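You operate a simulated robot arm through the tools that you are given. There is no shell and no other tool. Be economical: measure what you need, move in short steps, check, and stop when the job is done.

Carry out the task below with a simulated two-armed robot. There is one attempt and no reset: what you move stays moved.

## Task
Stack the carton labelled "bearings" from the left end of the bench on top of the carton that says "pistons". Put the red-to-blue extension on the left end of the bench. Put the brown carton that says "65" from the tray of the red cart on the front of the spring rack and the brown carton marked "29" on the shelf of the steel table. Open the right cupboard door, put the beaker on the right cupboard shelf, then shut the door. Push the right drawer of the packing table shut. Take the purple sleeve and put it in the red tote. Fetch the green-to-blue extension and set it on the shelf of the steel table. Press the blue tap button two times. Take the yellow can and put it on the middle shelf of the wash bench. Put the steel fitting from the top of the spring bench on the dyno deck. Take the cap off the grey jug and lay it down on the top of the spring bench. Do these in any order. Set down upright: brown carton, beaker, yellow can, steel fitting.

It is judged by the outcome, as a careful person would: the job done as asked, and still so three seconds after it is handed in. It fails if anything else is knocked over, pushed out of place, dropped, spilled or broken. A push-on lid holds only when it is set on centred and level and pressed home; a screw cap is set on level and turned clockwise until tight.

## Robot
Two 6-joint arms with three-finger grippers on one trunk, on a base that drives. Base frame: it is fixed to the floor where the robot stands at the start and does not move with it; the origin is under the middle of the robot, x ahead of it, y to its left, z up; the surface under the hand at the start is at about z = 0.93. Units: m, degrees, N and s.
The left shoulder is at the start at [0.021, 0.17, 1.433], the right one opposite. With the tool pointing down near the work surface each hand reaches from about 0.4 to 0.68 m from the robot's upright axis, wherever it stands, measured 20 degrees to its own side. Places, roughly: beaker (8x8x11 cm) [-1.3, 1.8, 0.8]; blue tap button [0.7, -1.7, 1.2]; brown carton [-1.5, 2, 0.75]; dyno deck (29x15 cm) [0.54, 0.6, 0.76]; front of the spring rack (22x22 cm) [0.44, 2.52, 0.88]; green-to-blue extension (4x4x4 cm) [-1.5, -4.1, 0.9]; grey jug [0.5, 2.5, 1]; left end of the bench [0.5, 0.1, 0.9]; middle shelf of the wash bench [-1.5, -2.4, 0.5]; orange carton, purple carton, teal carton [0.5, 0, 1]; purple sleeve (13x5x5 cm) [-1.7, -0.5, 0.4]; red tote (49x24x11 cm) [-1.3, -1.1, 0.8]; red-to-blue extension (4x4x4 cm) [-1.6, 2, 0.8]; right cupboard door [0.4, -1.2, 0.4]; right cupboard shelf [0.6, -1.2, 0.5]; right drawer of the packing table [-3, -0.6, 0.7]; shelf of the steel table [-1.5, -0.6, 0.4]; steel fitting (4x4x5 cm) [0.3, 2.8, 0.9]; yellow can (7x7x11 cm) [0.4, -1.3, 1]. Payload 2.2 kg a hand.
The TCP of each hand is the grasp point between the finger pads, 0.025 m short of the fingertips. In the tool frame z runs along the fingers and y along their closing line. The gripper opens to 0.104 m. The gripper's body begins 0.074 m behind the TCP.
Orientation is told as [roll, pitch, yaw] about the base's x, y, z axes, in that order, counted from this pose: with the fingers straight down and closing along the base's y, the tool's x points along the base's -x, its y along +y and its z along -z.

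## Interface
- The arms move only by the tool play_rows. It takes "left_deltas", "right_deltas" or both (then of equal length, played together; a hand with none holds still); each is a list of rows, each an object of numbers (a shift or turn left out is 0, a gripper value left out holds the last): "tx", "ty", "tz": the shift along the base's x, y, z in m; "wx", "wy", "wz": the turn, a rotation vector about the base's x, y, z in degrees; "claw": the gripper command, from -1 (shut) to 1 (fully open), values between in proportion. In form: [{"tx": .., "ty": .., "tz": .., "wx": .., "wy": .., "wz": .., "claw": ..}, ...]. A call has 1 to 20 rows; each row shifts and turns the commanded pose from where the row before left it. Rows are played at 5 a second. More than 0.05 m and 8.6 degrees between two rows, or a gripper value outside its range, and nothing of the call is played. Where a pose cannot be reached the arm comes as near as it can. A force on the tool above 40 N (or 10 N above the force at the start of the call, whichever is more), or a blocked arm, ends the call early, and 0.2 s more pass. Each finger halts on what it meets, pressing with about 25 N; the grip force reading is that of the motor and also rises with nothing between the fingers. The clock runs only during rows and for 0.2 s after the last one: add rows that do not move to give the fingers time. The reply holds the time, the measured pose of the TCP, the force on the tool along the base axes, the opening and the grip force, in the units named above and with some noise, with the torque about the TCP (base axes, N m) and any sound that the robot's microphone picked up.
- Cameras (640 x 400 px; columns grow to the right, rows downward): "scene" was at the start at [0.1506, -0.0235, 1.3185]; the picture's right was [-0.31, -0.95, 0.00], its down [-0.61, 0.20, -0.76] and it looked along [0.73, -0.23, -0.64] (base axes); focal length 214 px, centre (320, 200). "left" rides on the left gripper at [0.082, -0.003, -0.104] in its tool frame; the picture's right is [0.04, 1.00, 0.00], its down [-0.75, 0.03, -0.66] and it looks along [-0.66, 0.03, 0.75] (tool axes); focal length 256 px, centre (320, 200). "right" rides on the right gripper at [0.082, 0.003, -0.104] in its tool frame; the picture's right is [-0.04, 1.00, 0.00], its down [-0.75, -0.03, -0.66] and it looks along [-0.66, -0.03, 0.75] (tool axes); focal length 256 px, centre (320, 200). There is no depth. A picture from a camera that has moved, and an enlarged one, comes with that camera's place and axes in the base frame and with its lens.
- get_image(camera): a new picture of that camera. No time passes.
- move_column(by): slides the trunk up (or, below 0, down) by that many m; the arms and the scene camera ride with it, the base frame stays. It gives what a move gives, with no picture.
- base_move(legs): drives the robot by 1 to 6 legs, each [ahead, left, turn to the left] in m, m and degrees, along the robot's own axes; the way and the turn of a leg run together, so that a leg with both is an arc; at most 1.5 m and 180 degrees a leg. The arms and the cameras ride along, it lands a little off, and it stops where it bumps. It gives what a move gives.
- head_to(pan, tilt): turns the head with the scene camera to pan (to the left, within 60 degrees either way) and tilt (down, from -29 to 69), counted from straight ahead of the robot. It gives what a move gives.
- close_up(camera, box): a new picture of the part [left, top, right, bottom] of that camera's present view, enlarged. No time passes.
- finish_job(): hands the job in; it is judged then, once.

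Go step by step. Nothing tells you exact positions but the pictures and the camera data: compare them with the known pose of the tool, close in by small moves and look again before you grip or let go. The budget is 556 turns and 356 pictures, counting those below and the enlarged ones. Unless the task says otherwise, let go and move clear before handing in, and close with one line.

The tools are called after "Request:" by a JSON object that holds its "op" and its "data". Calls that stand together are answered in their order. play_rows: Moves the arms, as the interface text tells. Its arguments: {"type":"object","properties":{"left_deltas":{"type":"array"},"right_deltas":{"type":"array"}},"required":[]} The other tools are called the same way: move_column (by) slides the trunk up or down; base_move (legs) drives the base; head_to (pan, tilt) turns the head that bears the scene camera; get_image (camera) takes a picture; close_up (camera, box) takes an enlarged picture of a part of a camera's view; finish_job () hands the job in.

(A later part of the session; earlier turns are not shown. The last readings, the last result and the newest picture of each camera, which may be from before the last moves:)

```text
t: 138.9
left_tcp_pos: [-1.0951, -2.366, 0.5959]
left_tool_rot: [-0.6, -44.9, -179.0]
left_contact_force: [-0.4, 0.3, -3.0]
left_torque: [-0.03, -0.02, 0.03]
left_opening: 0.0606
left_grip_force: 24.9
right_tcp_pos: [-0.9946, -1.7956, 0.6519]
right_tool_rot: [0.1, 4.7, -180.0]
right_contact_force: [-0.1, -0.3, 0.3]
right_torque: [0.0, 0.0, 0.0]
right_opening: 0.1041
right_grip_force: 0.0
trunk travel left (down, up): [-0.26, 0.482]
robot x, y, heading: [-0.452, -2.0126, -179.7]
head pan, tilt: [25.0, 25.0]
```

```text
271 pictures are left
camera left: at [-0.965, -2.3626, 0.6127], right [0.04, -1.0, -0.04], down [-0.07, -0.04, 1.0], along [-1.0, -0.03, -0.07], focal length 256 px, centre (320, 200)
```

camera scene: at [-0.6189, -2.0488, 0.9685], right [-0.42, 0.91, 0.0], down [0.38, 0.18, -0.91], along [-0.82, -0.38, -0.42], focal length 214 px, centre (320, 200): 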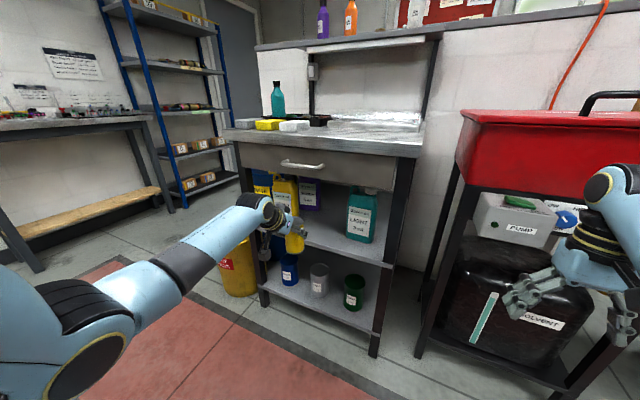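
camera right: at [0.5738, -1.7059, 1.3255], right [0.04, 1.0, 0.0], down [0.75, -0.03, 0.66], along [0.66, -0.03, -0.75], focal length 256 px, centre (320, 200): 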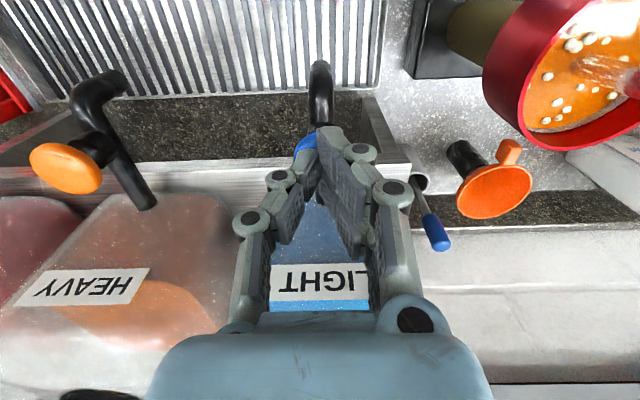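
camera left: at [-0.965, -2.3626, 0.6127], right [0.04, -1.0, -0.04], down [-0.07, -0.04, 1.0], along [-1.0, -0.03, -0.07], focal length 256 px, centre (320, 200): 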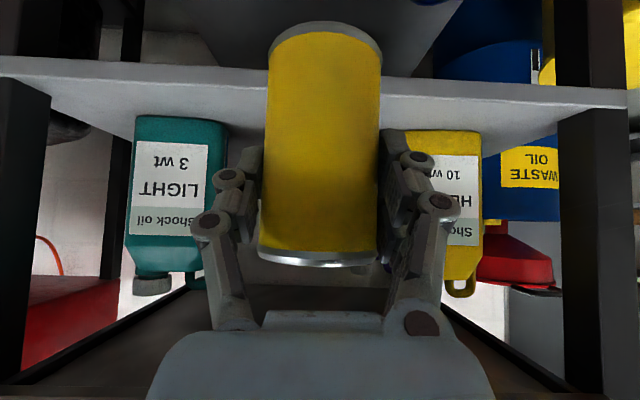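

Clear path. I pull the right hand back a little and drive the can in over the shelf.

Request:
{"op": "play_rows", "data": {"right_deltas": [{"tx": 0.03}, {"tx": 0.03}, {}], "left_deltas": [{"ty": 0.008}, {}, {}]}}

Request:
{"op": "base_move", "data": {"legs": [[0.14, 0, 0]]}}

Request:
{"op": "get_image", "data": {"camera": "left"}}

Request:
{"op": "get_image", "data": {"camera": "scene"}}

```text
t: 139.7
left_tcp_pos: [-1.0957, -2.3577, 0.5964]
left_tool_rot: [-0.8, -44.9, -179.0]
left_contact_force: [-0.4, 0.0, -3.4]
left_torque: [0.02, -0.03, 0.02]
left_opening: 0.0605
left_grip_force: 24.9
right_tcp_pos: [-0.9469, -1.7974, 0.6251]
right_tool_rot: [0.2, 4.7, -179.9]
right_contact_force: [0.2, -0.6, 0.0]
right_torque: [0.01, 0.01, -0.01]
right_opening: 0.1037
right_grip_force: 0.0
right hand out of reach, approached as far as the arm can: row 1, 2
trunk travel left (down, up): [-0.26, 0.482]
robot x, y, heading: [-0.4521, -2.0118, -179.9]
head pan, tilt: [25.0, 25.0]
```

```text
t: 141.0
left_tcp_pos: [-1.2352, -2.3599, 0.5967]
left_tool_rot: [-0.6, -44.8, -178.9]
left_contact_force: [-0.5, 0.1, -4.0]
left_torque: [-0.02, 0.01, -0.02]
left_opening: 0.0607
left_grip_force: 24.7
right_tcp_pos: [-1.0877, -1.7979, 0.6246]
right_tool_rot: [0.0, 4.4, -179.9]
right_contact_force: [-0.8, -0.5, -0.8]
right_torque: [0.01, 0.01, 0.01]
right_opening: 0.1037
right_grip_force: 0.1
trunk travel left (down, up): [-0.26, 0.482]
robot x, y, heading: [-0.5909, -2.0114, -180.0]
head pan, tilt: [25.0, 25.0]
```

```text
270 pictures are left
camera left: at [-1.105, -2.3561, 0.6127], right [0.04, -1.0, -0.04], down [-0.07, -0.04, 1.0], along [-1.0, -0.04, -0.07], focal length 256 px, centre (320, 200)
```

left: 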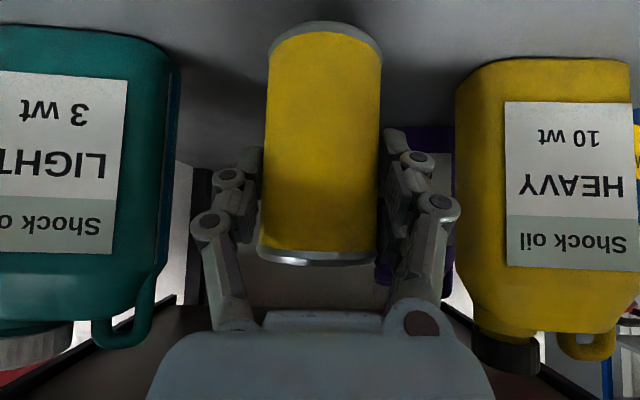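

```text
269 pictures are left
camera scene: at [-0.759, -2.0494, 0.9684], right [-0.43, 0.91, 0.0], down [0.38, 0.18, -0.91], along [-0.82, -0.39, -0.42], focal length 214 px, centre (320, 200)
```

scene: 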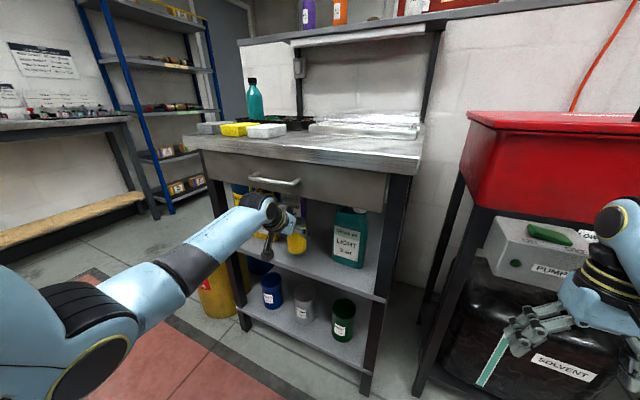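

Request:
{"op": "play_rows", "data": {"left_deltas": [{"tx": -0.012, "tz": -0.008}, {"tz": -0.006}, {"tz": -0.004}, {"tz": -0.003}, {}]}}

Request:
{"op": "close_up", "data": {"camera": "scene", "box": [230, 180, 350, 300]}}

```text
t: 142.2
left_tcp_pos: [-1.2461, -2.3595, 0.5756]
left_tool_rot: [-0.6, -44.9, -179.0]
left_contact_force: [0.3, -0.2, -3.8]
left_torque: [-0.01, -0.03, -0.01]
left_opening: 0.0606
left_grip_force: 25.3
right_tcp_pos: [-1.0861, -1.7974, 0.6261]
right_tool_rot: [0.2, 4.6, -179.9]
right_contact_force: [-0.7, -0.8, 0.0]
right_torque: [0.01, 0.01, 0.0]
right_opening: 0.1039
right_grip_force: 0.0
trunk travel left (down, up): [-0.26, 0.482]
robot x, y, heading: [-0.5878, -2.0128, -179.9]
head pan, tilt: [25.0, 25.0]
```

```text
3.33 times, centred on (290, 240) of scene
camera zoom: at [-0.7586, -2.0494, 0.9685], right [-0.43, 0.91, 0.0], down [0.38, 0.18, -0.91], along [-0.82, -0.39, -0.42], focal length 715 px, centre (420, 67)
```

zoom: 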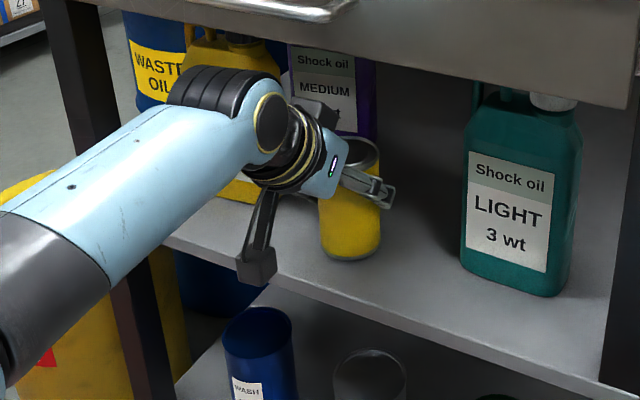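

Not yet touching; I continue down in small steps.

Request:
{"op": "play_rows", "data": {"left_deltas": [{"tz": -0.004}, {"tz": -0.004}, {"tz": -0.004}, {}]}}

```text
t: 143.2
left_tcp_pos: [-1.2492, -2.3601, 0.5688]
left_tool_rot: [-0.4, -45.5, -179.1]
left_contact_force: [-2.5, -6.1, 22.0]
left_torque: [0.26, -0.01, 0.0]
left_opening: 0.0609
left_grip_force: 25.2
right_tcp_pos: [-1.0867, -1.7984, 0.6261]
right_tool_rot: [0.2, 4.4, -179.9]
right_contact_force: [0.3, 0.6, 0.1]
right_torque: [0.02, 0.03, 0.01]
right_opening: 0.1039
right_grip_force: 0.1
trunk travel left (down, up): [-0.26, 0.482]
robot x, y, heading: [-0.5906, -2.0125, -179.4]
head pan, tilt: [25.0, 25.0]
```

Request:
{"op": "play_rows", "data": {"left_deltas": [{"tz": 0.003}, {"claw": -0.1}, {"claw": 0.3}, {"claw": 1}, {}, {}]}}

Request:
{"op": "play_rows", "data": {"left_deltas": [{"tx": 0.025, "tz": 0.02}, {"tx": 0.03, "tz": 0.02}, {"tx": 0.03, "tz": 0.02}, {}]}}

Request:
{"op": "get_image", "data": {"camera": "left"}}

Request:
{"op": "close_up", "data": {"camera": "scene", "box": [230, 180, 350, 300]}}

```text
t: 144.6
left_tcp_pos: [-1.2482, -2.3598, 0.5673]
left_tool_rot: [-0.7, -44.9, -179.0]
left_contact_force: [0.3, -0.1, -0.2]
left_torque: [0.0, -0.03, -0.04]
left_opening: 0.1038
left_grip_force: 0.0
right_tcp_pos: [-1.0867, -1.7992, 0.6257]
right_tool_rot: [0.1, 4.5, -180.0]
right_contact_force: [0.2, -0.6, -1.2]
right_torque: [-0.01, -0.02, -0.01]
right_opening: 0.104
right_grip_force: 0.1
trunk travel left (down, up): [-0.26, 0.482]
robot x, y, heading: [-0.5893, -2.01, -179.7]
head pan, tilt: [25.0, 25.0]
```

```text
t: 145.6
left_tcp_pos: [-1.1606, -2.3605, 0.6277]
left_tool_rot: [-0.7, -44.9, -178.9]
left_contact_force: [-0.3, 0.2, 0.2]
left_torque: [-0.01, 0.0, -0.01]
left_opening: 0.1041
left_grip_force: 0.1
right_tcp_pos: [-1.0871, -1.7981, 0.6245]
right_tool_rot: [0.2, 4.4, -180.0]
right_contact_force: [0.1, -0.7, -0.6]
right_torque: [0.02, -0.02, -0.01]
right_opening: 0.1041
right_grip_force: 0.1
trunk travel left (down, up): [-0.26, 0.482]
robot x, y, heading: [-0.5883, -2.0139, -179.7]
head pan, tilt: [25.0, 25.0]
```

```text
267 pictures are left
camera left: at [-1.0296, -2.3564, 0.644], right [0.04, -1.0, -0.04], down [-0.07, -0.04, 1.0], along [-1.0, -0.04, -0.07], focal length 256 px, centre (320, 200)
```

left: 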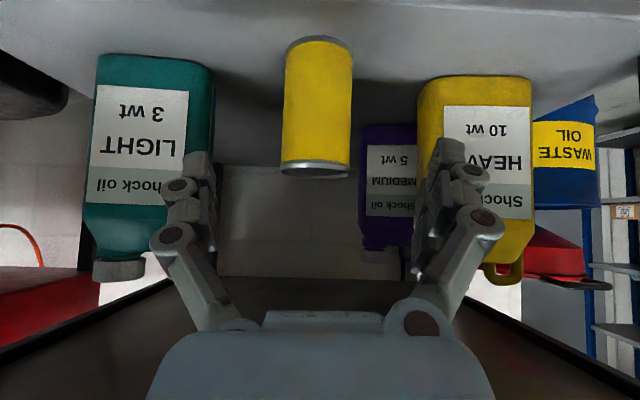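

```text
3.33 times, centred on (290, 240) of scene
camera zoom: at [-0.7583, -2.0493, 0.9686], right [-0.43, 0.91, 0.0], down [0.38, 0.18, -0.91], along [-0.82, -0.39, -0.42], focal length 715 px, centre (420, 67)
```

zoom: 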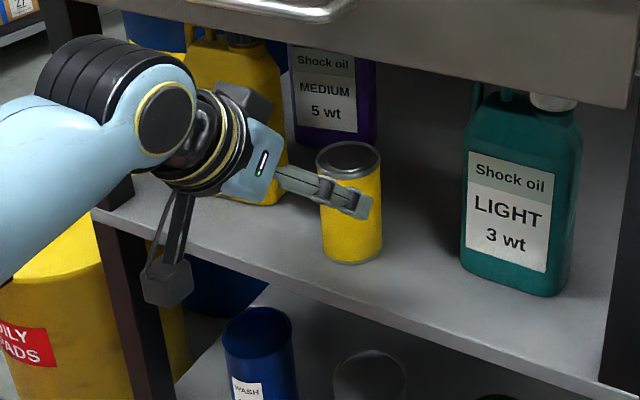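

The can stands upright. I withdraw, raise the trunk and turn toward the far table for the green-to-blue extension.

Request:
{"op": "base_move", "data": {"legs": [[-0.2, 0, 0]]}}

Request:
{"op": "move_column", "data": {"by": 0.4}}

Request:
{"op": "base_move", "data": {"legs": [[0, 0, 90]]}}

Request:
{"op": "head_to", "data": {"pan": -20, "tilt": 20}}

Request:
{"op": "get_image", "data": {"camera": "scene"}}

```text
t: 147.2
left_tcp_pos: [-0.964, -2.3584, 0.6282]
left_tool_rot: [-0.5, -45.0, -179.1]
left_contact_force: [-0.5, 0.4, -0.4]
left_torque: [-0.03, -0.02, -0.01]
left_opening: 0.1043
left_grip_force: 0.2
right_tcp_pos: [-0.8877, -1.7965, 0.6246]
right_tool_rot: [0.1, 4.4, 180.0]
right_contact_force: [0.5, 0.1, -0.6]
right_torque: [-0.01, 0.08, 0.0]
right_opening: 0.1039
right_grip_force: 0.0
trunk travel left (down, up): [-0.26, 0.482]
robot x, y, heading: [-0.3934, -2.0127, -179.9]
head pan, tilt: [25.0, 25.0]
```

```text
t: 151.0
left_tcp_pos: [-0.9644, -2.3591, 1.0279]
left_tool_rot: [-0.6, -44.9, -179.1]
left_contact_force: [0.1, 0.0, -1.0]
left_torque: [-0.01, -0.04, 0.02]
left_opening: 0.104
left_grip_force: 0.0
right_tcp_pos: [-0.8888, -1.7967, 1.0252]
right_tool_rot: [0.1, 4.4, 179.9]
right_contact_force: [0.1, 0.2, -0.2]
right_torque: [-0.01, -0.02, -0.04]
right_opening: 0.1038
right_grip_force: 0.1
trunk travel left (down, up): [-0.66, 0.082]
robot x, y, heading: [-0.3936, -2.0128, -179.8]
head pan, tilt: [25.0, 25.0]
```

```text
t: 155.3
left_tcp_pos: [-0.0367, -2.5771, 1.028]
left_tool_rot: [-0.5, -44.8, -88.3]
left_contact_force: [0.4, -0.4, -0.2]
left_torque: [0.02, -0.01, -0.03]
left_opening: 0.1039
left_grip_force: 0.1
right_tcp_pos: [-0.6003, -2.5102, 1.0234]
right_tool_rot: [0.1, 4.5, -89.1]
right_contact_force: [-0.3, 0.7, -0.4]
right_torque: [-0.02, -0.01, 0.05]
right_opening: 0.1042
right_grip_force: 0.1
trunk travel left (down, up): [-0.66, 0.082]
robot x, y, heading: [-0.3937, -2.0084, -89.3]
head pan, tilt: [25.0, 25.0]
```

```text
t: 156.4
left_tcp_pos: [-0.037, -2.577, 1.0285]
left_tool_rot: [-0.6, -44.9, -88.2]
left_contact_force: [-0.1, 0.2, 0.2]
left_torque: [0.03, 0.04, 0.03]
left_opening: 0.1042
left_grip_force: 0.1
right_tcp_pos: [-0.6018, -2.511, 1.0247]
right_tool_rot: [0.2, 4.5, -89.0]
right_contact_force: [-0.6, 0.4, 0.8]
right_torque: [-0.01, -0.02, 0.04]
right_opening: 0.1041
right_grip_force: 0.1
trunk travel left (down, up): [-0.66, 0.082]
robot x, y, heading: [-0.3901, -2.0121, -89.3]
head pan, tilt: [-20.0, 20.0]
```

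```text
265 pictures are left
camera scene: at [-0.4238, -2.1682, 1.3852], right [-0.95, 0.33, 0.0], down [0.11, 0.32, -0.94], along [-0.31, -0.89, -0.34], focal length 214 px, centre (320, 200)
```

scene: 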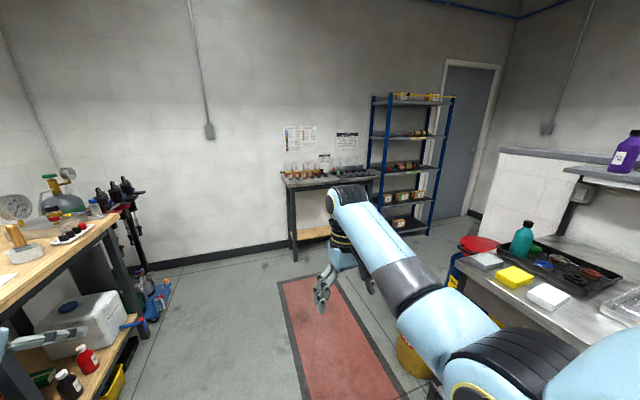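

Request:
{"op": "base_move", "data": {"legs": [[1.0, 0, -1], [0.1, -0.75, 0]]}}

Request:
{"op": "head_to", "data": {"pan": -15, "tilt": 25}}

Request:
{"op": "get_image", "data": {"camera": "scene"}}

```text
t: 164.4
left_tcp_pos: [-0.6425, -3.6607, 1.026]
left_tool_rot: [-0.3, -44.6, -88.9]
left_contact_force: [-1.4, -0.5, -0.3]
left_torque: [0.01, -0.03, 0.11]
left_opening: 0.104
left_grip_force: 0.0
right_tcp_pos: [-1.2048, -3.5944, 1.0238]
right_tool_rot: [0.3, 4.3, -89.5]
right_contact_force: [-0.4, -0.6, 0.0]
right_torque: [0.0, -0.09, -0.03]
right_opening: 0.1038
right_grip_force: 0.0
trunk travel left (down, up): [-0.66, 0.082]
robot x, y, heading: [-0.9953, -3.0987, -89.5]
head pan, tilt: [-20.0, 20.0]
stopped in leg 2: the robot was blocked; the commanded pose is now the measured one
```

```text
t: 165.1
left_tcp_pos: [-0.6375, -3.6591, 1.0245]
left_tool_rot: [-0.6, -44.6, -88.5]
left_contact_force: [0.2, 0.7, 0.1]
left_torque: [-0.01, 0.03, -0.02]
left_opening: 0.1037
left_grip_force: 0.0
right_tcp_pos: [-1.2005, -3.5912, 1.0255]
right_tool_rot: [0.1, 4.5, -89.4]
right_contact_force: [0.7, -0.4, 0.4]
right_torque: [0.0, 0.02, 0.01]
right_opening: 0.104
right_grip_force: 0.1
trunk travel left (down, up): [-0.66, 0.082]
robot x, y, heading: [-0.9918, -3.0951, -89.4]
head pan, tilt: [-15.0, 25.0]
```

```text
264 pictures are left
camera scene: at [-1.0139, -3.2522, 1.3771], right [-0.97, 0.25, 0.0], down [0.1, 0.41, -0.91], along [-0.23, -0.88, -0.42], focal length 214 px, centre (320, 200)
```

scene: 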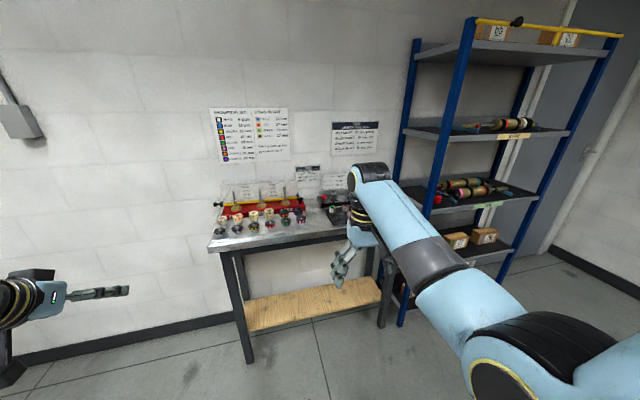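

Request:
{"op": "close_up", "data": {"camera": "scene", "box": [200, 160, 360, 260]}}

Request:
{"op": "head_to", "data": {"pan": -60, "tilt": 55}}

Request:
{"op": "get_image", "data": {"camera": "scene"}}

```text
4.00 times, centred on (280, 210) of scene
camera zoom: at [-1.0139, -3.2522, 1.3771], right [-0.97, 0.25, 0.0], down [0.1, 0.41, -0.91], along [-0.23, -0.88, -0.42], focal length 858 px, centre (480, 160)
```

zoom: 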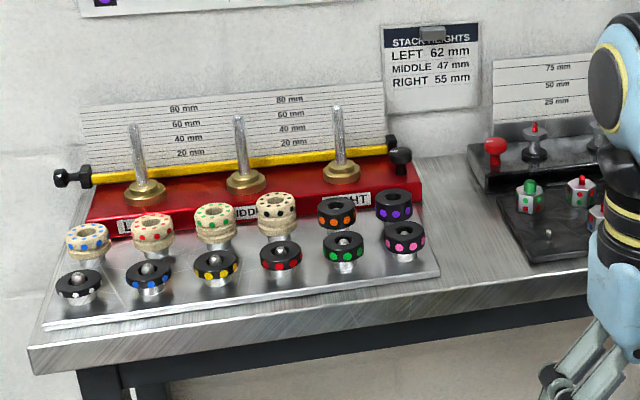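

```text
t: 166.2
left_tcp_pos: [-0.6382, -3.6601, 1.0256]
left_tool_rot: [-0.6, -44.7, -88.6]
left_contact_force: [0.9, 0.2, -0.8]
left_torque: [-0.04, -0.04, 0.03]
left_opening: 0.104
left_grip_force: 0.0
right_tcp_pos: [-1.2008, -3.5919, 1.0266]
right_tool_rot: [0.2, 4.4, -89.4]
right_contact_force: [-0.3, -0.3, 0.0]
right_torque: [-0.02, -0.02, 0.02]
right_opening: 0.1042
right_grip_force: 0.0
trunk travel left (down, up): [-0.66, 0.082]
robot x, y, heading: [-0.9947, -3.0936, -89.3]
head pan, tilt: [-60.0, 55.0]
```

```text
262 pictures are left
camera scene: at [-1.0538, -3.1996, 1.3331], right [-0.51, 0.86, 0.0], down [0.7, 0.42, -0.57], along [-0.49, -0.29, -0.82], focal length 214 px, centre (320, 200)
```

scene: 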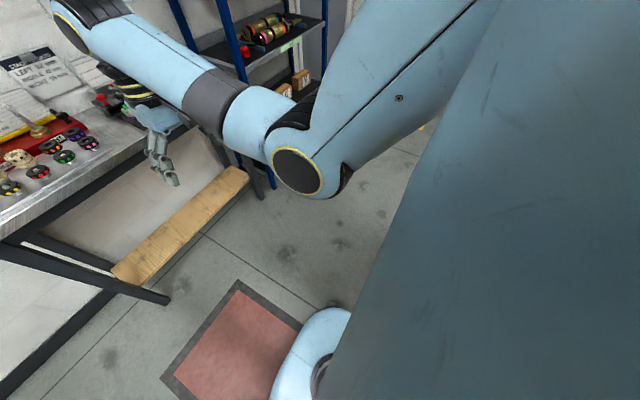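

The extensions sit on that table; the target is likely in the black tray behind the right hand. I raise the trunk, go forward and then right.

Request:
{"op": "move_column", "data": {"by": 0.08}}

Request:
{"op": "base_move", "data": {"legs": [[0.22, 0, 0], [0, -0.2, 0]]}}

Request:
{"op": "head_to", "data": {"pan": -10, "tilt": 35}}

Request:
{"op": "get_image", "data": {"camera": "scene"}}

Request:
{"op": "get_image", "data": {"camera": "right"}}

```text
t: 167.4
left_tcp_pos: [-0.6382, -3.6598, 1.1043]
left_tool_rot: [-0.6, -44.5, -88.5]
left_contact_force: [0.4, -0.6, 0.1]
left_torque: [-0.05, 0.01, 0.01]
left_opening: 0.1042
left_grip_force: 0.1
right_tcp_pos: [-1.2013, -3.5924, 1.1045]
right_tool_rot: [0.2, 4.3, -89.4]
right_contact_force: [-0.4, -0.1, 0.9]
right_torque: [-0.03, 0.0, 0.0]
right_opening: 0.1038
right_grip_force: 0.1
trunk travel left (down, up): [-0.74, 0.002]
robot x, y, heading: [-0.9929, -3.0978, -89.5]
head pan, tilt: [-60.0, 55.0]
```

```text
t: 170.3
left_tcp_pos: [-0.8378, -3.886, 1.1062]
left_tool_rot: [-0.5, -44.7, -88.4]
left_contact_force: [-0.7, 0.4, 0.6]
left_torque: [0.02, 0.0, 0.02]
left_opening: 0.1037
left_grip_force: 0.2
right_tcp_pos: [-1.3996, -3.8202, 1.1057]
right_tool_rot: [0.1, 4.4, -89.2]
right_contact_force: [-1.3, -0.1, 0.2]
right_torque: [0.0, -0.05, 0.02]
right_opening: 0.1039
right_grip_force: 0.1
trunk travel left (down, up): [-0.74, 0.002]
robot x, y, heading: [-1.19, -3.3195, -89.1]
head pan, tilt: [-60.0, 55.0]
```

```text
t: 171.5
left_tcp_pos: [-0.8363, -3.8846, 1.1042]
left_tool_rot: [-0.5, -44.6, -88.4]
left_contact_force: [-0.4, 0.1, 0.4]
left_torque: [0.02, -0.01, 0.04]
left_opening: 0.104
left_grip_force: 0.1
right_tcp_pos: [-1.3993, -3.8185, 1.1056]
right_tool_rot: [0.2, 4.4, -89.2]
right_contact_force: [0.2, -0.1, -0.2]
right_torque: [0.0, -0.02, -0.01]
right_opening: 0.104
right_grip_force: 0.1
trunk travel left (down, up): [-0.74, 0.002]
robot x, y, heading: [-1.1914, -3.3185, -89.2]
head pan, tilt: [-10.0, 35.0]
```

```text
261 pictures are left
camera scene: at [-1.2059, -3.4754, 1.4415], right [-0.99, 0.16, 0.0], down [0.09, 0.57, -0.82], along [-0.13, -0.81, -0.57], focal length 214 px, centre (320, 200)
```

scene: 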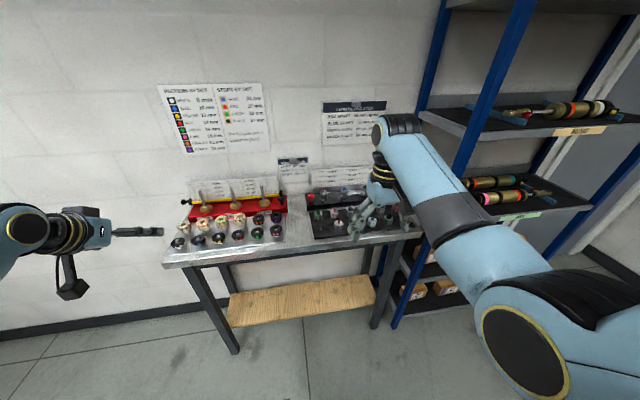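

```text
260 pictures are left
camera right: at [-1.3967, -3.7456, 1.2158], right [1.0, -0.03, 0.0], down [-0.02, -0.8, 0.6], along [-0.02, -0.6, -0.8], focal length 256 px, centre (320, 200)
```

right: 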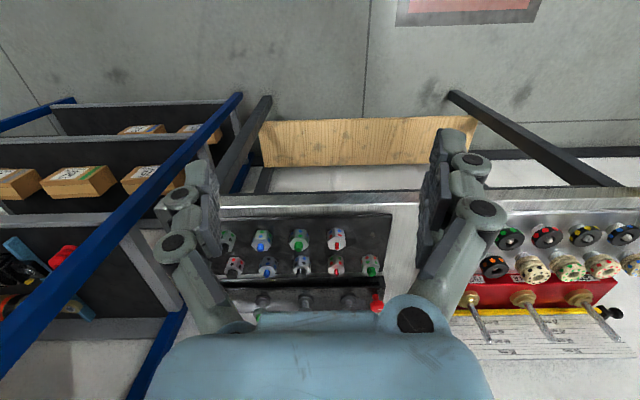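

Request:
{"op": "close_up", "data": {"camera": "right", "box": [205, 205, 405, 330]}}

Request:
{"op": "close_up", "data": {"camera": "scene", "box": [290, 90, 430, 250]}}

```text
3.20 times, centred on (305, 268) of right
camera zoom: at [-1.3967, -3.7456, 1.2158], right [1.0, -0.03, 0.0], down [-0.02, -0.8, 0.6], along [-0.02, -0.6, -0.8], focal length 819 px, centre (368, -16)
```

zoom: 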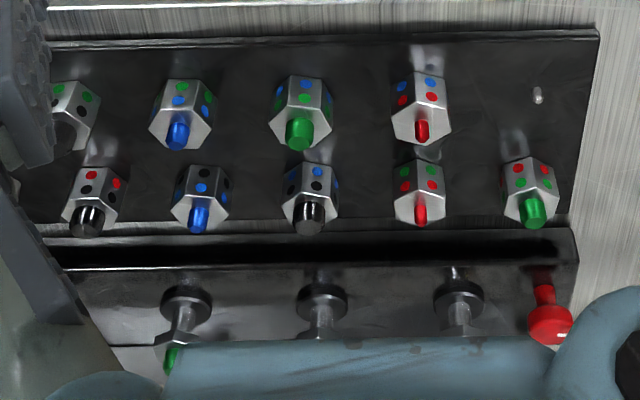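

```text
2.50 times, centred on (360, 170) of scene
camera zoom: at [-1.2059, -3.4754, 1.4415], right [-0.99, 0.16, 0.0], down [0.09, 0.57, -0.82], along [-0.13, -0.81, -0.57], focal length 536 px, centre (220, 275)
```

zoom: 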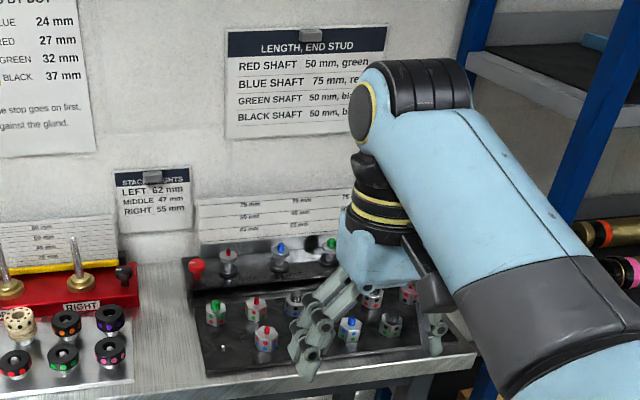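

The tray holds hex extensions: the one with green dots below and a blue stud, near (-1.507, -4.06), is green-to-blue (its mirror, blue-to-green, is next to it). I drive in for the right hand and level it.

Request:
{"op": "base_move", "data": {"legs": [[0.15, -0.1, 0]]}}

Request:
{"op": "play_rows", "data": {"right_deltas": [{"wx": -4.4, "claw": -0.05}, {}, {}]}}

Request:
{"op": "get_image", "data": {"camera": "right"}}

```text
t: 173.0
left_tcp_pos: [-0.9354, -4.0361, 1.1047]
left_tool_rot: [-0.6, -44.6, -88.4]
left_contact_force: [1.3, -0.2, 0.4]
left_torque: [0.02, -0.03, 0.0]
left_opening: 0.1042
left_grip_force: 0.0
right_tcp_pos: [-1.4983, -3.9694, 1.1048]
right_tool_rot: [0.2, 4.4, -89.3]
right_contact_force: [-0.5, 0.1, 0.2]
right_torque: [0.02, -0.05, 0.0]
right_opening: 0.1038
right_grip_force: 0.1
trunk travel left (down, up): [-0.74, 0.002]
robot x, y, heading: [-1.2934, -3.4693, -89.4]
head pan, tilt: [-10.0, 35.0]
```

```text
t: 173.8
left_tcp_pos: [-0.9347, -4.0345, 1.1062]
left_tool_rot: [-0.5, -44.6, -88.5]
left_contact_force: [0.0, -0.2, 0.1]
left_torque: [-0.01, 0.0, 0.0]
left_opening: 0.1041
left_grip_force: 0.1
right_tcp_pos: [-1.4979, -3.9689, 1.1072]
right_tool_rot: [0.1, -0.1, -89.2]
right_contact_force: [0.5, 0.1, 0.4]
right_torque: [0.0, -0.03, -0.01]
right_opening: 0.0491
right_grip_force: 0.0
trunk travel left (down, up): [-0.74, 0.002]
robot x, y, heading: [-1.2873, -3.469, -89.1]
head pan, tilt: [-10.0, 35.0]
```

```text
257 pictures are left
camera right: at [-1.4952, -3.8876, 1.2106], right [1.0, -0.03, 0.0], down [-0.02, -0.75, 0.66], along [-0.02, -0.66, -0.75], focal length 256 px, centre (320, 200)
```

right: 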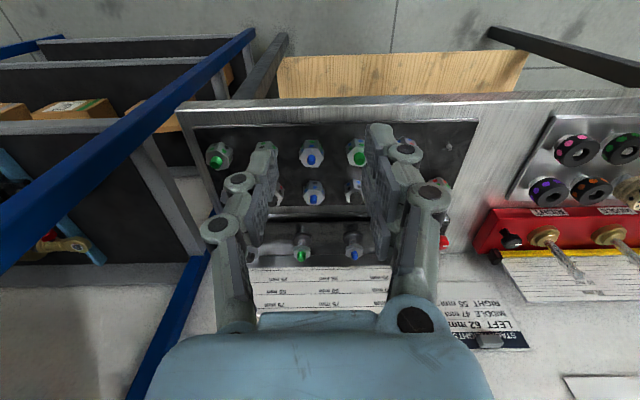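

Request:
{"op": "close_up", "data": {"camera": "right", "box": [200, 115, 400, 240]}}

```text
3.20 times, centred on (300, 178) of right
camera zoom: at [-1.4952, -3.8876, 1.2106], right [1.0, -0.03, 0.0], down [-0.02, -0.75, 0.66], along [-0.02, -0.66, -0.75], focal length 819 px, centre (384, 272)
```

zoom: 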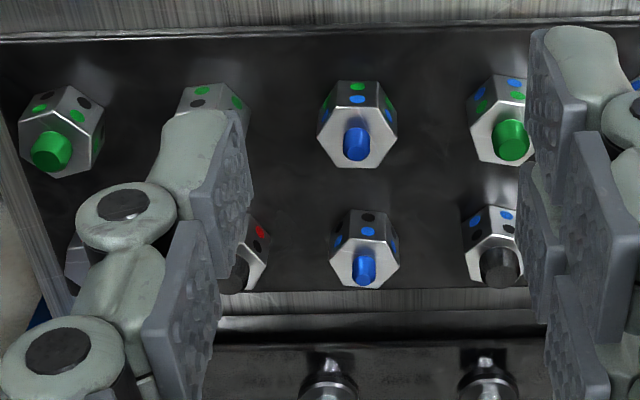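

Request:
{"op": "play_rows", "data": {"right_deltas": [{"tx": -0.007, "ty": -0.04, "tz": -0.02}, {"tx": -0.007, "ty": -0.04, "tz": -0.02}, {"ty": -0.03, "tz": -0.03}, {"tz": -0.03}, {}]}}

Request:
{"op": "get_image", "data": {"camera": "right"}}

```text
t: 175.0
left_tcp_pos: [-0.936, -4.0355, 1.1069]
left_tool_rot: [-0.5, -44.7, -88.4]
left_contact_force: [-0.4, 0.2, 0.2]
left_torque: [-0.04, 0.01, 0.01]
left_opening: 0.1041
left_grip_force: 0.0
right_tcp_pos: [-1.5131, -4.0761, 1.0195]
right_tool_rot: [0.1, -0.1, -89.2]
right_contact_force: [0.4, 0.4, 0.5]
right_torque: [-0.01, 0.0, 0.01]
right_opening: 0.0493
right_grip_force: 0.1
right hand out of reach, approached as far as the arm can: row 4
trunk travel left (down, up): [-0.74, 0.002]
robot x, y, heading: [-1.2898, -3.4707, -89.1]
head pan, tilt: [-10.0, 35.0]
```

```text
255 pictures are left
camera right: at [-1.5105, -3.9949, 1.1233], right [1.0, -0.03, 0.0], down [-0.02, -0.75, 0.66], along [-0.02, -0.66, -0.75], focal length 256 px, centre (320, 200)
```

right: 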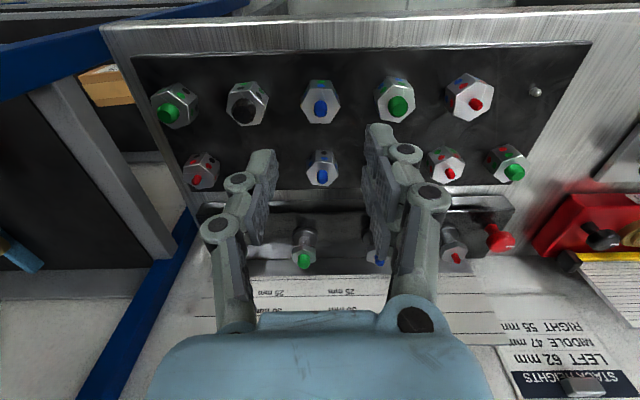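

Request:
{"op": "move_column", "data": {"by": -0.07}}

Request:
{"op": "close_up", "data": {"camera": "right", "box": [200, 50, 440, 200]}}

```text
t: 176.1
left_tcp_pos: [-0.9354, -4.0346, 1.035]
left_tool_rot: [-0.5, -44.7, -88.5]
left_contact_force: [-1.1, 0.2, -0.1]
left_torque: [0.02, -0.03, 0.06]
left_opening: 0.104
left_grip_force: 0.1
right_tcp_pos: [-1.5116, -4.0768, 0.9483]
right_tool_rot: [0.2, 0.0, -89.3]
right_contact_force: [0.1, -0.3, 0.8]
right_torque: [0.03, 0.02, 0.05]
right_opening: 0.0495
right_grip_force: 0.1
trunk travel left (down, up): [-0.67, 0.072]
robot x, y, heading: [-1.2886, -3.4726, -89.0]
head pan, tilt: [-10.0, 35.0]
```

```text
2.67 times, centred on (320, 125) of right
camera zoom: at [-1.5087, -3.9945, 1.0525], right [1.0, -0.03, 0.0], down [-0.02, -0.75, 0.66], along [-0.02, -0.66, -0.75], focal length 683 px, centre (320, 400)
```

zoom: 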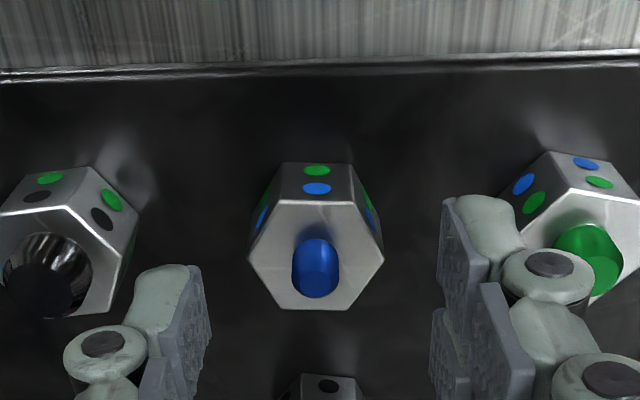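

Request:
{"op": "play_rows", "data": {"right_deltas": [{"ty": -0.002, "tz": -0.02}, {"tz": -0.015}, {"tz": -0.008}, {}]}}

Request:
{"op": "get_image", "data": {"camera": "right"}}

Request:
{"op": "close_up", "data": {"camera": "scene", "box": [300, 150, 440, 270]}}

```text
t: 177.1
left_tcp_pos: [-0.9349, -4.0345, 1.0367]
left_tool_rot: [-0.6, -44.6, -88.4]
left_contact_force: [-1.2, 0.2, -0.2]
left_torque: [0.0, 0.0, 0.03]
left_opening: 0.1039
left_grip_force: 0.1
right_tcp_pos: [-1.5137, -4.0623, 0.9233]
right_tool_rot: [0.2, -0.1, -89.2]
right_contact_force: [0.2, 0.0, 0.1]
right_torque: [-0.03, 0.02, 0.0]
right_opening: 0.0491
right_grip_force: 0.1
right hand out of reach, approached as far as the arm can: row 1, 2, 3
trunk travel left (down, up): [-0.67, 0.072]
robot x, y, heading: [-1.2901, -3.4711, -89.4]
head pan, tilt: [-10.0, 35.0]
```

```text
253 pictures are left
camera right: at [-1.5106, -3.9811, 1.0276], right [1.0, -0.03, 0.0], down [-0.02, -0.75, 0.66], along [-0.02, -0.66, -0.75], focal length 256 px, centre (320, 200)
```

right: 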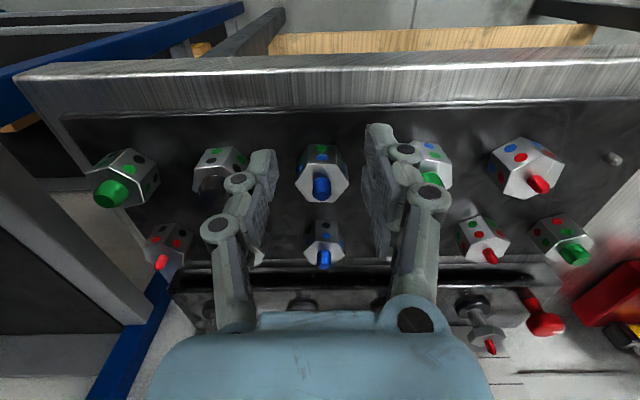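

```text
3.33 times, centred on (370, 210) of scene
camera zoom: at [-1.3046, -3.6261, 1.3713], right [-0.99, 0.16, 0.0], down [0.09, 0.57, -0.82], along [-0.13, -0.81, -0.57], focal length 715 px, centre (153, 167)
```

zoom: 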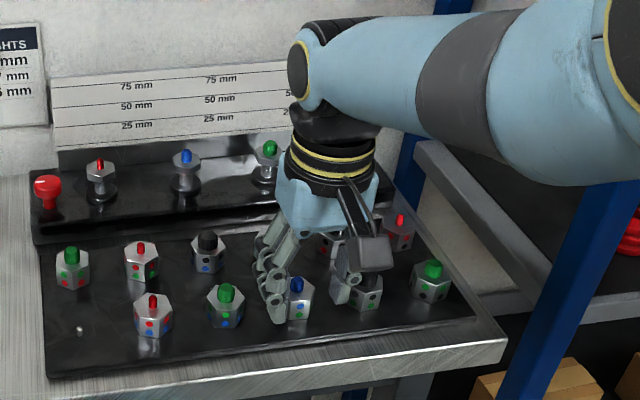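

The arm is at its reach limit; I rise, move the base 6 cm closer and retry.

Request:
{"op": "play_rows", "data": {"right_deltas": [{"tz": 0.03, "ty": 0.03}, {"tz": 0.02, "ty": 0.02}, {}]}}

Request:
{"op": "base_move", "data": {"legs": [[0.06, 0, 0]]}}

Request:
{"op": "get_image", "data": {"camera": "right"}}

```text
t: 177.9
left_tcp_pos: [-0.9335, -4.0354, 1.0361]
left_tool_rot: [-0.5, -44.6, -88.4]
left_contact_force: [0.0, -0.2, 0.8]
left_torque: [0.02, 0.03, 0.01]
left_opening: 0.104
left_grip_force: 0.0
right_tcp_pos: [-1.5146, -4.0113, 0.9735]
right_tool_rot: [0.2, 0.2, -89.3]
right_contact_force: [0.7, 0.0, -0.5]
right_torque: [0.0, -0.03, 0.04]
right_opening: 0.0494
right_grip_force: 0.0
trunk travel left (down, up): [-0.67, 0.072]
robot x, y, heading: [-1.2895, -3.4685, -89.3]
head pan, tilt: [-10.0, 35.0]
```

```text
t: 178.8
left_tcp_pos: [-0.9339, -4.0946, 1.0339]
left_tool_rot: [-0.5, -44.5, -88.4]
left_contact_force: [-0.1, -0.9, -0.5]
left_torque: [0.01, -0.01, 0.01]
left_opening: 0.1042
left_grip_force: 0.2
right_tcp_pos: [-1.5132, -4.0717, 0.9719]
right_tool_rot: [0.1, 0.1, -89.3]
right_contact_force: [0.0, -0.6, 0.2]
right_torque: [0.05, -0.01, 0.0]
right_opening: 0.0494
right_grip_force: 0.0
trunk travel left (down, up): [-0.67, 0.072]
robot x, y, heading: [-1.2899, -3.5313, -89.3]
head pan, tilt: [-10.0, 35.0]
```

```text
251 pictures are left
camera right: at [-1.5104, -3.9905, 1.0766], right [1.0, -0.03, 0.0], down [-0.02, -0.76, 0.66], along [-0.02, -0.65, -0.76], focal length 256 px, centre (320, 200)
```

right: 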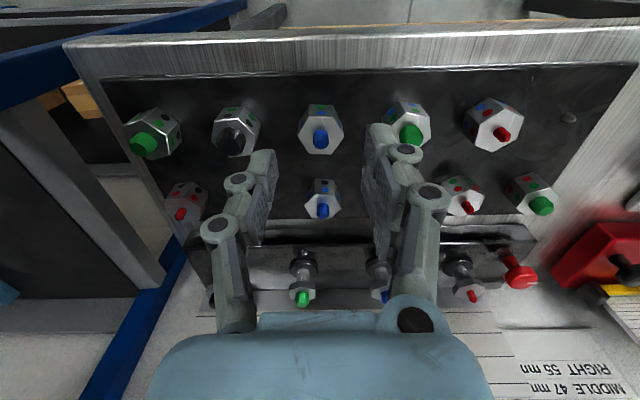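

Request:
{"op": "play_rows", "data": {"right_deltas": [{"ty": -0.003, "tz": -0.03}, {"tz": -0.02}, {"tz": -0.015}, {"tz": -0.007}, {}]}}

Request:
{"op": "get_image", "data": {"camera": "right"}}

Request:
{"op": "close_up", "data": {"camera": "scene", "box": [300, 150, 440, 270]}}

```text
t: 180.0
left_tcp_pos: [-0.9344, -4.0927, 1.0359]
left_tool_rot: [-0.5, -44.7, -88.4]
left_contact_force: [-0.5, 0.1, -0.3]
left_torque: [-0.06, 0.0, 0.01]
left_opening: 0.1042
left_grip_force: 0.1
right_tcp_pos: [-1.5119, -4.0735, 0.9006]
right_tool_rot: [0.2, 0.1, -89.2]
right_contact_force: [0.3, -0.3, -1.0]
right_torque: [0.01, 0.03, 0.01]
right_opening: 0.0491
right_grip_force: 0.1
trunk travel left (down, up): [-0.67, 0.072]
robot x, y, heading: [-1.2873, -3.5298, -89.2]
head pan, tilt: [-10.0, 35.0]
```

```text
250 pictures are left
camera right: at [-1.5097, -3.9918, 1.0051], right [1.0, -0.03, 0.0], down [-0.02, -0.75, 0.66], along [-0.02, -0.66, -0.75], focal length 256 px, centre (320, 200)
```

right: 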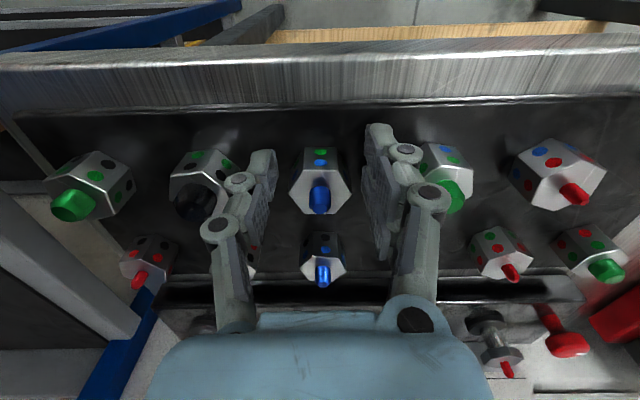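

```text
3.33 times, centred on (370, 210) of scene
camera zoom: at [-1.3037, -3.684, 1.3714], right [-0.99, 0.16, 0.0], down [0.09, 0.57, -0.82], along [-0.13, -0.81, -0.57], focal length 715 px, centre (153, 167)
```

zoom: 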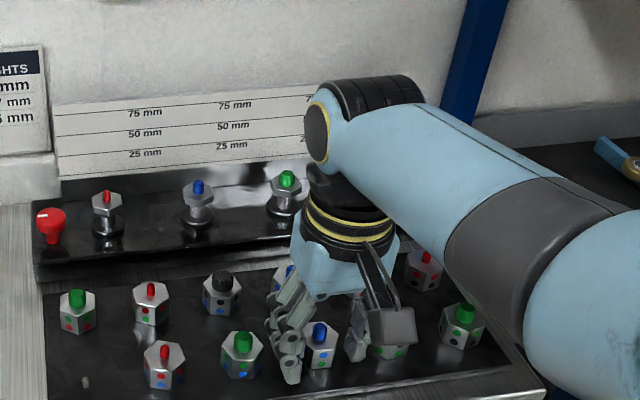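

Request:
{"op": "play_rows", "data": {"right_deltas": [{"tz": -0.006}, {"claw": -1}, {}, {}, {}]}}

Request:
{"op": "play_rows", "data": {"right_deltas": [{"tz": 0.02}, {"tz": 0.03}, {"tz": 0.03}, {}]}}

Request:
{"op": "get_image", "data": {"camera": "right"}}

```text
t: 181.2
left_tcp_pos: [-0.9346, -4.0921, 1.0353]
left_tool_rot: [-0.6, -44.8, -88.5]
left_contact_force: [0.4, 0.0, 0.1]
left_torque: [0.01, 0.0, 0.03]
left_opening: 0.104
left_grip_force: 0.1
right_tcp_pos: [-1.5124, -4.0729, 0.8945]
right_tool_rot: [0.1, 0.0, -89.3]
right_contact_force: [-3.2, -2.3, 5.8]
right_torque: [-0.02, 0.22, 0.04]
right_opening: 0.0367
right_grip_force: 25.1
trunk travel left (down, up): [-0.67, 0.072]
robot x, y, heading: [-1.2881, -3.5267, -89.3]
head pan, tilt: [-10.0, 35.0]
```

```text
t: 182.2
left_tcp_pos: [-0.9343, -4.0939, 1.0369]
left_tool_rot: [-0.5, -44.6, -88.5]
left_contact_force: [0.6, 0.2, 0.6]
left_torque: [-0.05, 0.0, 0.02]
left_opening: 0.104
left_grip_force: 0.0
right_tcp_pos: [-1.5133, -4.0725, 0.9731]
right_tool_rot: [0.2, 0.0, -89.3]
right_contact_force: [-0.1, -0.6, -0.5]
right_torque: [0.01, -0.01, 0.02]
right_opening: 0.0365
right_grip_force: 24.5
trunk travel left (down, up): [-0.67, 0.072]
robot x, y, heading: [-1.2878, -3.5263, -89.4]
head pan, tilt: [-10.0, 35.0]
```

```text
248 pictures are left
camera right: at [-1.5108, -3.9913, 1.078], right [1.0, -0.03, 0.0], down [-0.02, -0.75, 0.66], along [-0.01, -0.66, -0.75], focal length 256 px, centre (320, 200)
```

right: 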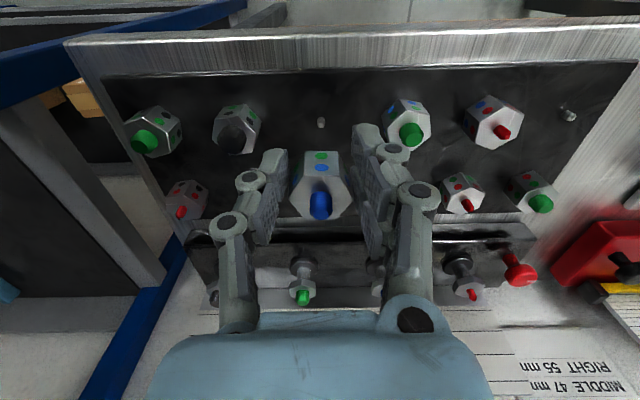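

The green-to-blue extension is in hand. I back away and travel to the steel table.

Request:
{"op": "move_column", "data": {"by": 0.07}}

Request:
{"op": "base_move", "data": {"legs": [[-0.4, 0, 0], [0, 0.85, 0], [-0.3, 0, 0], [0, 0, -90]]}}

Request:
{"op": "head_to", "data": {"pan": 0, "tilt": 25}}

Request:
{"op": "get_image", "data": {"camera": "scene"}}

```text
t: 183.3
left_tcp_pos: [-0.9345, -4.0926, 1.1048]
left_tool_rot: [-0.5, -44.6, -88.4]
left_contact_force: [1.0, 0.2, 0.0]
left_torque: [0.02, -0.01, 0.01]
left_opening: 0.1039
left_grip_force: 0.0
right_tcp_pos: [-1.5121, -4.0723, 1.0449]
right_tool_rot: [0.3, 0.0, -89.1]
right_contact_force: [-0.1, -0.3, -0.2]
right_torque: [0.0, -0.04, -0.01]
right_opening: 0.0366
right_grip_force: 25.1
trunk travel left (down, up): [-0.74, 0.002]
robot x, y, heading: [-1.2914, -3.5336, -89.2]
head pan, tilt: [-10.0, 35.0]
```

```text
t: 185.6
left_tcp_pos: [-0.9274, -3.7806, 1.1175]
left_tool_rot: [-0.4, -46.0, -86.9]
left_contact_force: [0.4, 0.5, -0.4]
left_torque: [-0.08, 0.03, 0.0]
left_opening: 0.1041
left_grip_force: 0.0
right_tcp_pos: [-1.5059, -3.7807, 1.059]
right_tool_rot: [0.2, -1.5, -87.5]
right_contact_force: [1.2, 0.6, -0.7]
right_torque: [0.01, 0.01, 0.0]
right_opening: 0.0363
right_grip_force: 25.1
trunk travel left (down, up): [-0.74, 0.002]
robot x, y, heading: [-1.2996, -3.2583, -87.6]
head pan, tilt: [-10.0, 35.0]
stopped in leg 1: the robot was blocked; the commanded pose is now the measured one
```

```text
t: 186.3
left_tcp_pos: [-0.93, -3.8019, 1.1104]
left_tool_rot: [-0.5, -45.1, -86.9]
left_contact_force: [-0.4, -0.8, -0.8]
left_torque: [0.07, -0.02, 0.0]
left_opening: 0.1037
left_grip_force: 0.2
right_tcp_pos: [-1.5082, -3.7982, 1.0493]
right_tool_rot: [0.3, -0.5, -87.6]
right_contact_force: [0.6, -1.6, -0.8]
right_torque: [0.08, -0.01, 0.02]
right_opening: 0.0365
right_grip_force: 24.9
trunk travel left (down, up): [-0.74, 0.002]
robot x, y, heading: [-1.2972, -3.2567, -87.4]
head pan, tilt: [0.0, 25.0]
```

```text
247 pictures are left
camera scene: at [-1.295, -3.4265, 1.4562], right [-1.0, -0.04, 0.0], down [-0.02, 0.43, -0.9], along [0.04, -0.9, -0.43], focal length 214 px, centre (320, 200)
```

scene: 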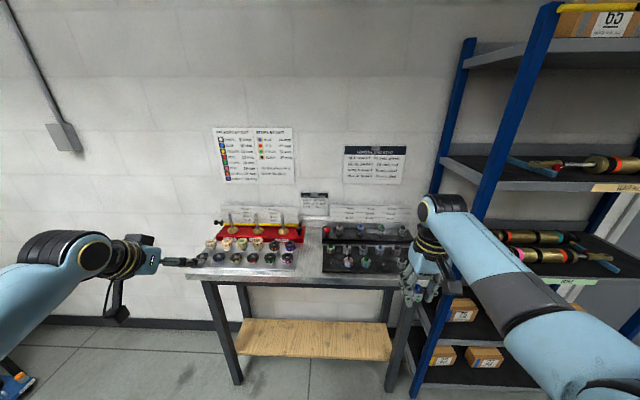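

I bumped something behind (likely the bin), so I go left first and then back.

Request:
{"op": "base_move", "data": {"legs": [[0.08, 0.0, 0], [0, 0.85, 0], [-0.9, 0, 0], [0, 0, -93]]}}

Request:
{"op": "get_image", "data": {"camera": "scene"}}

```text
t: 199.7
left_tcp_pos: [-1.0423, -2.759, 1.1121]
left_tool_rot: [-0.3, -45.2, -179.7]
left_contact_force: [0.4, -0.2, -0.2]
left_torque: [0.01, 0.02, -0.01]
left_opening: 0.104
left_grip_force: 0.1
right_tcp_pos: [-1.0132, -2.1818, 1.0515]
right_tool_rot: [0.3, -0.7, 179.7]
right_contact_force: [-1.0, 0.5, -0.4]
right_torque: [0.01, -0.01, 0.01]
right_opening: 0.036
right_grip_force: 24.5
trunk travel left (down, up): [-0.74, 0.002]
robot x, y, heading: [-0.4921, -2.4124, 179.6]
head pan, tilt: [0.0, 25.0]
```

```text
246 pictures are left
camera scene: at [-0.6533, -2.4117, 1.4572], right [0.01, 1.0, 0.0], down [0.42, 0.0, -0.91], along [-0.91, 0.01, -0.42], focal length 214 px, centre (320, 200)
```

scene: 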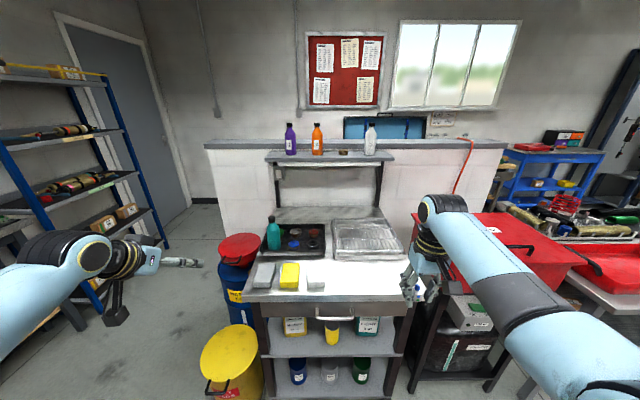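

Request:
{"op": "base_move", "data": {"legs": [[-0.03, -1.3, 0]]}}

Request:
{"op": "get_image", "data": {"camera": "scene"}}

```text
t: 206.3
left_tcp_pos: [-1.0071, -1.4447, 1.1131]
left_tool_rot: [-0.4, -45.3, -179.4]
left_contact_force: [0.2, -0.9, -0.6]
left_torque: [0.02, 0.02, -0.02]
left_opening: 0.1039
left_grip_force: 0.1
right_tcp_pos: [-0.9813, -0.8679, 1.0505]
right_tool_rot: [0.2, -0.8, 179.9]
right_contact_force: [-0.5, -0.5, -0.7]
right_torque: [0.02, 0.01, 0.03]
right_opening: 0.0363
right_grip_force: 25.2
trunk travel left (down, up): [-0.74, 0.002]
robot x, y, heading: [-0.4551, -1.0976, 180.2]
head pan, tilt: [0.0, 25.0]
```

```text
245 pictures are left
camera scene: at [-0.6194, -1.0954, 1.4572], right [0.0, 1.0, 0.0], down [0.42, 0.0, -0.91], along [-0.91, 0.0, -0.42], focal length 214 px, centre (320, 200)
```

scene: 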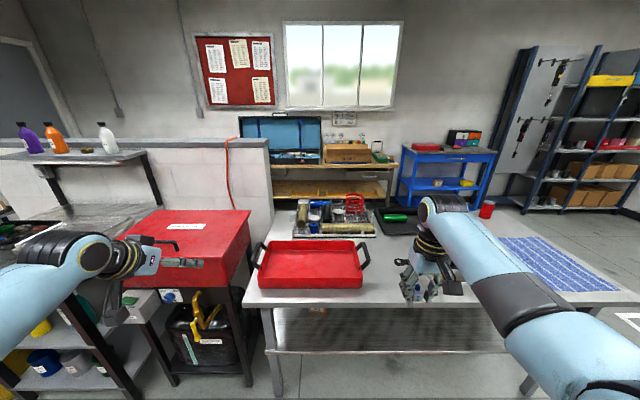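

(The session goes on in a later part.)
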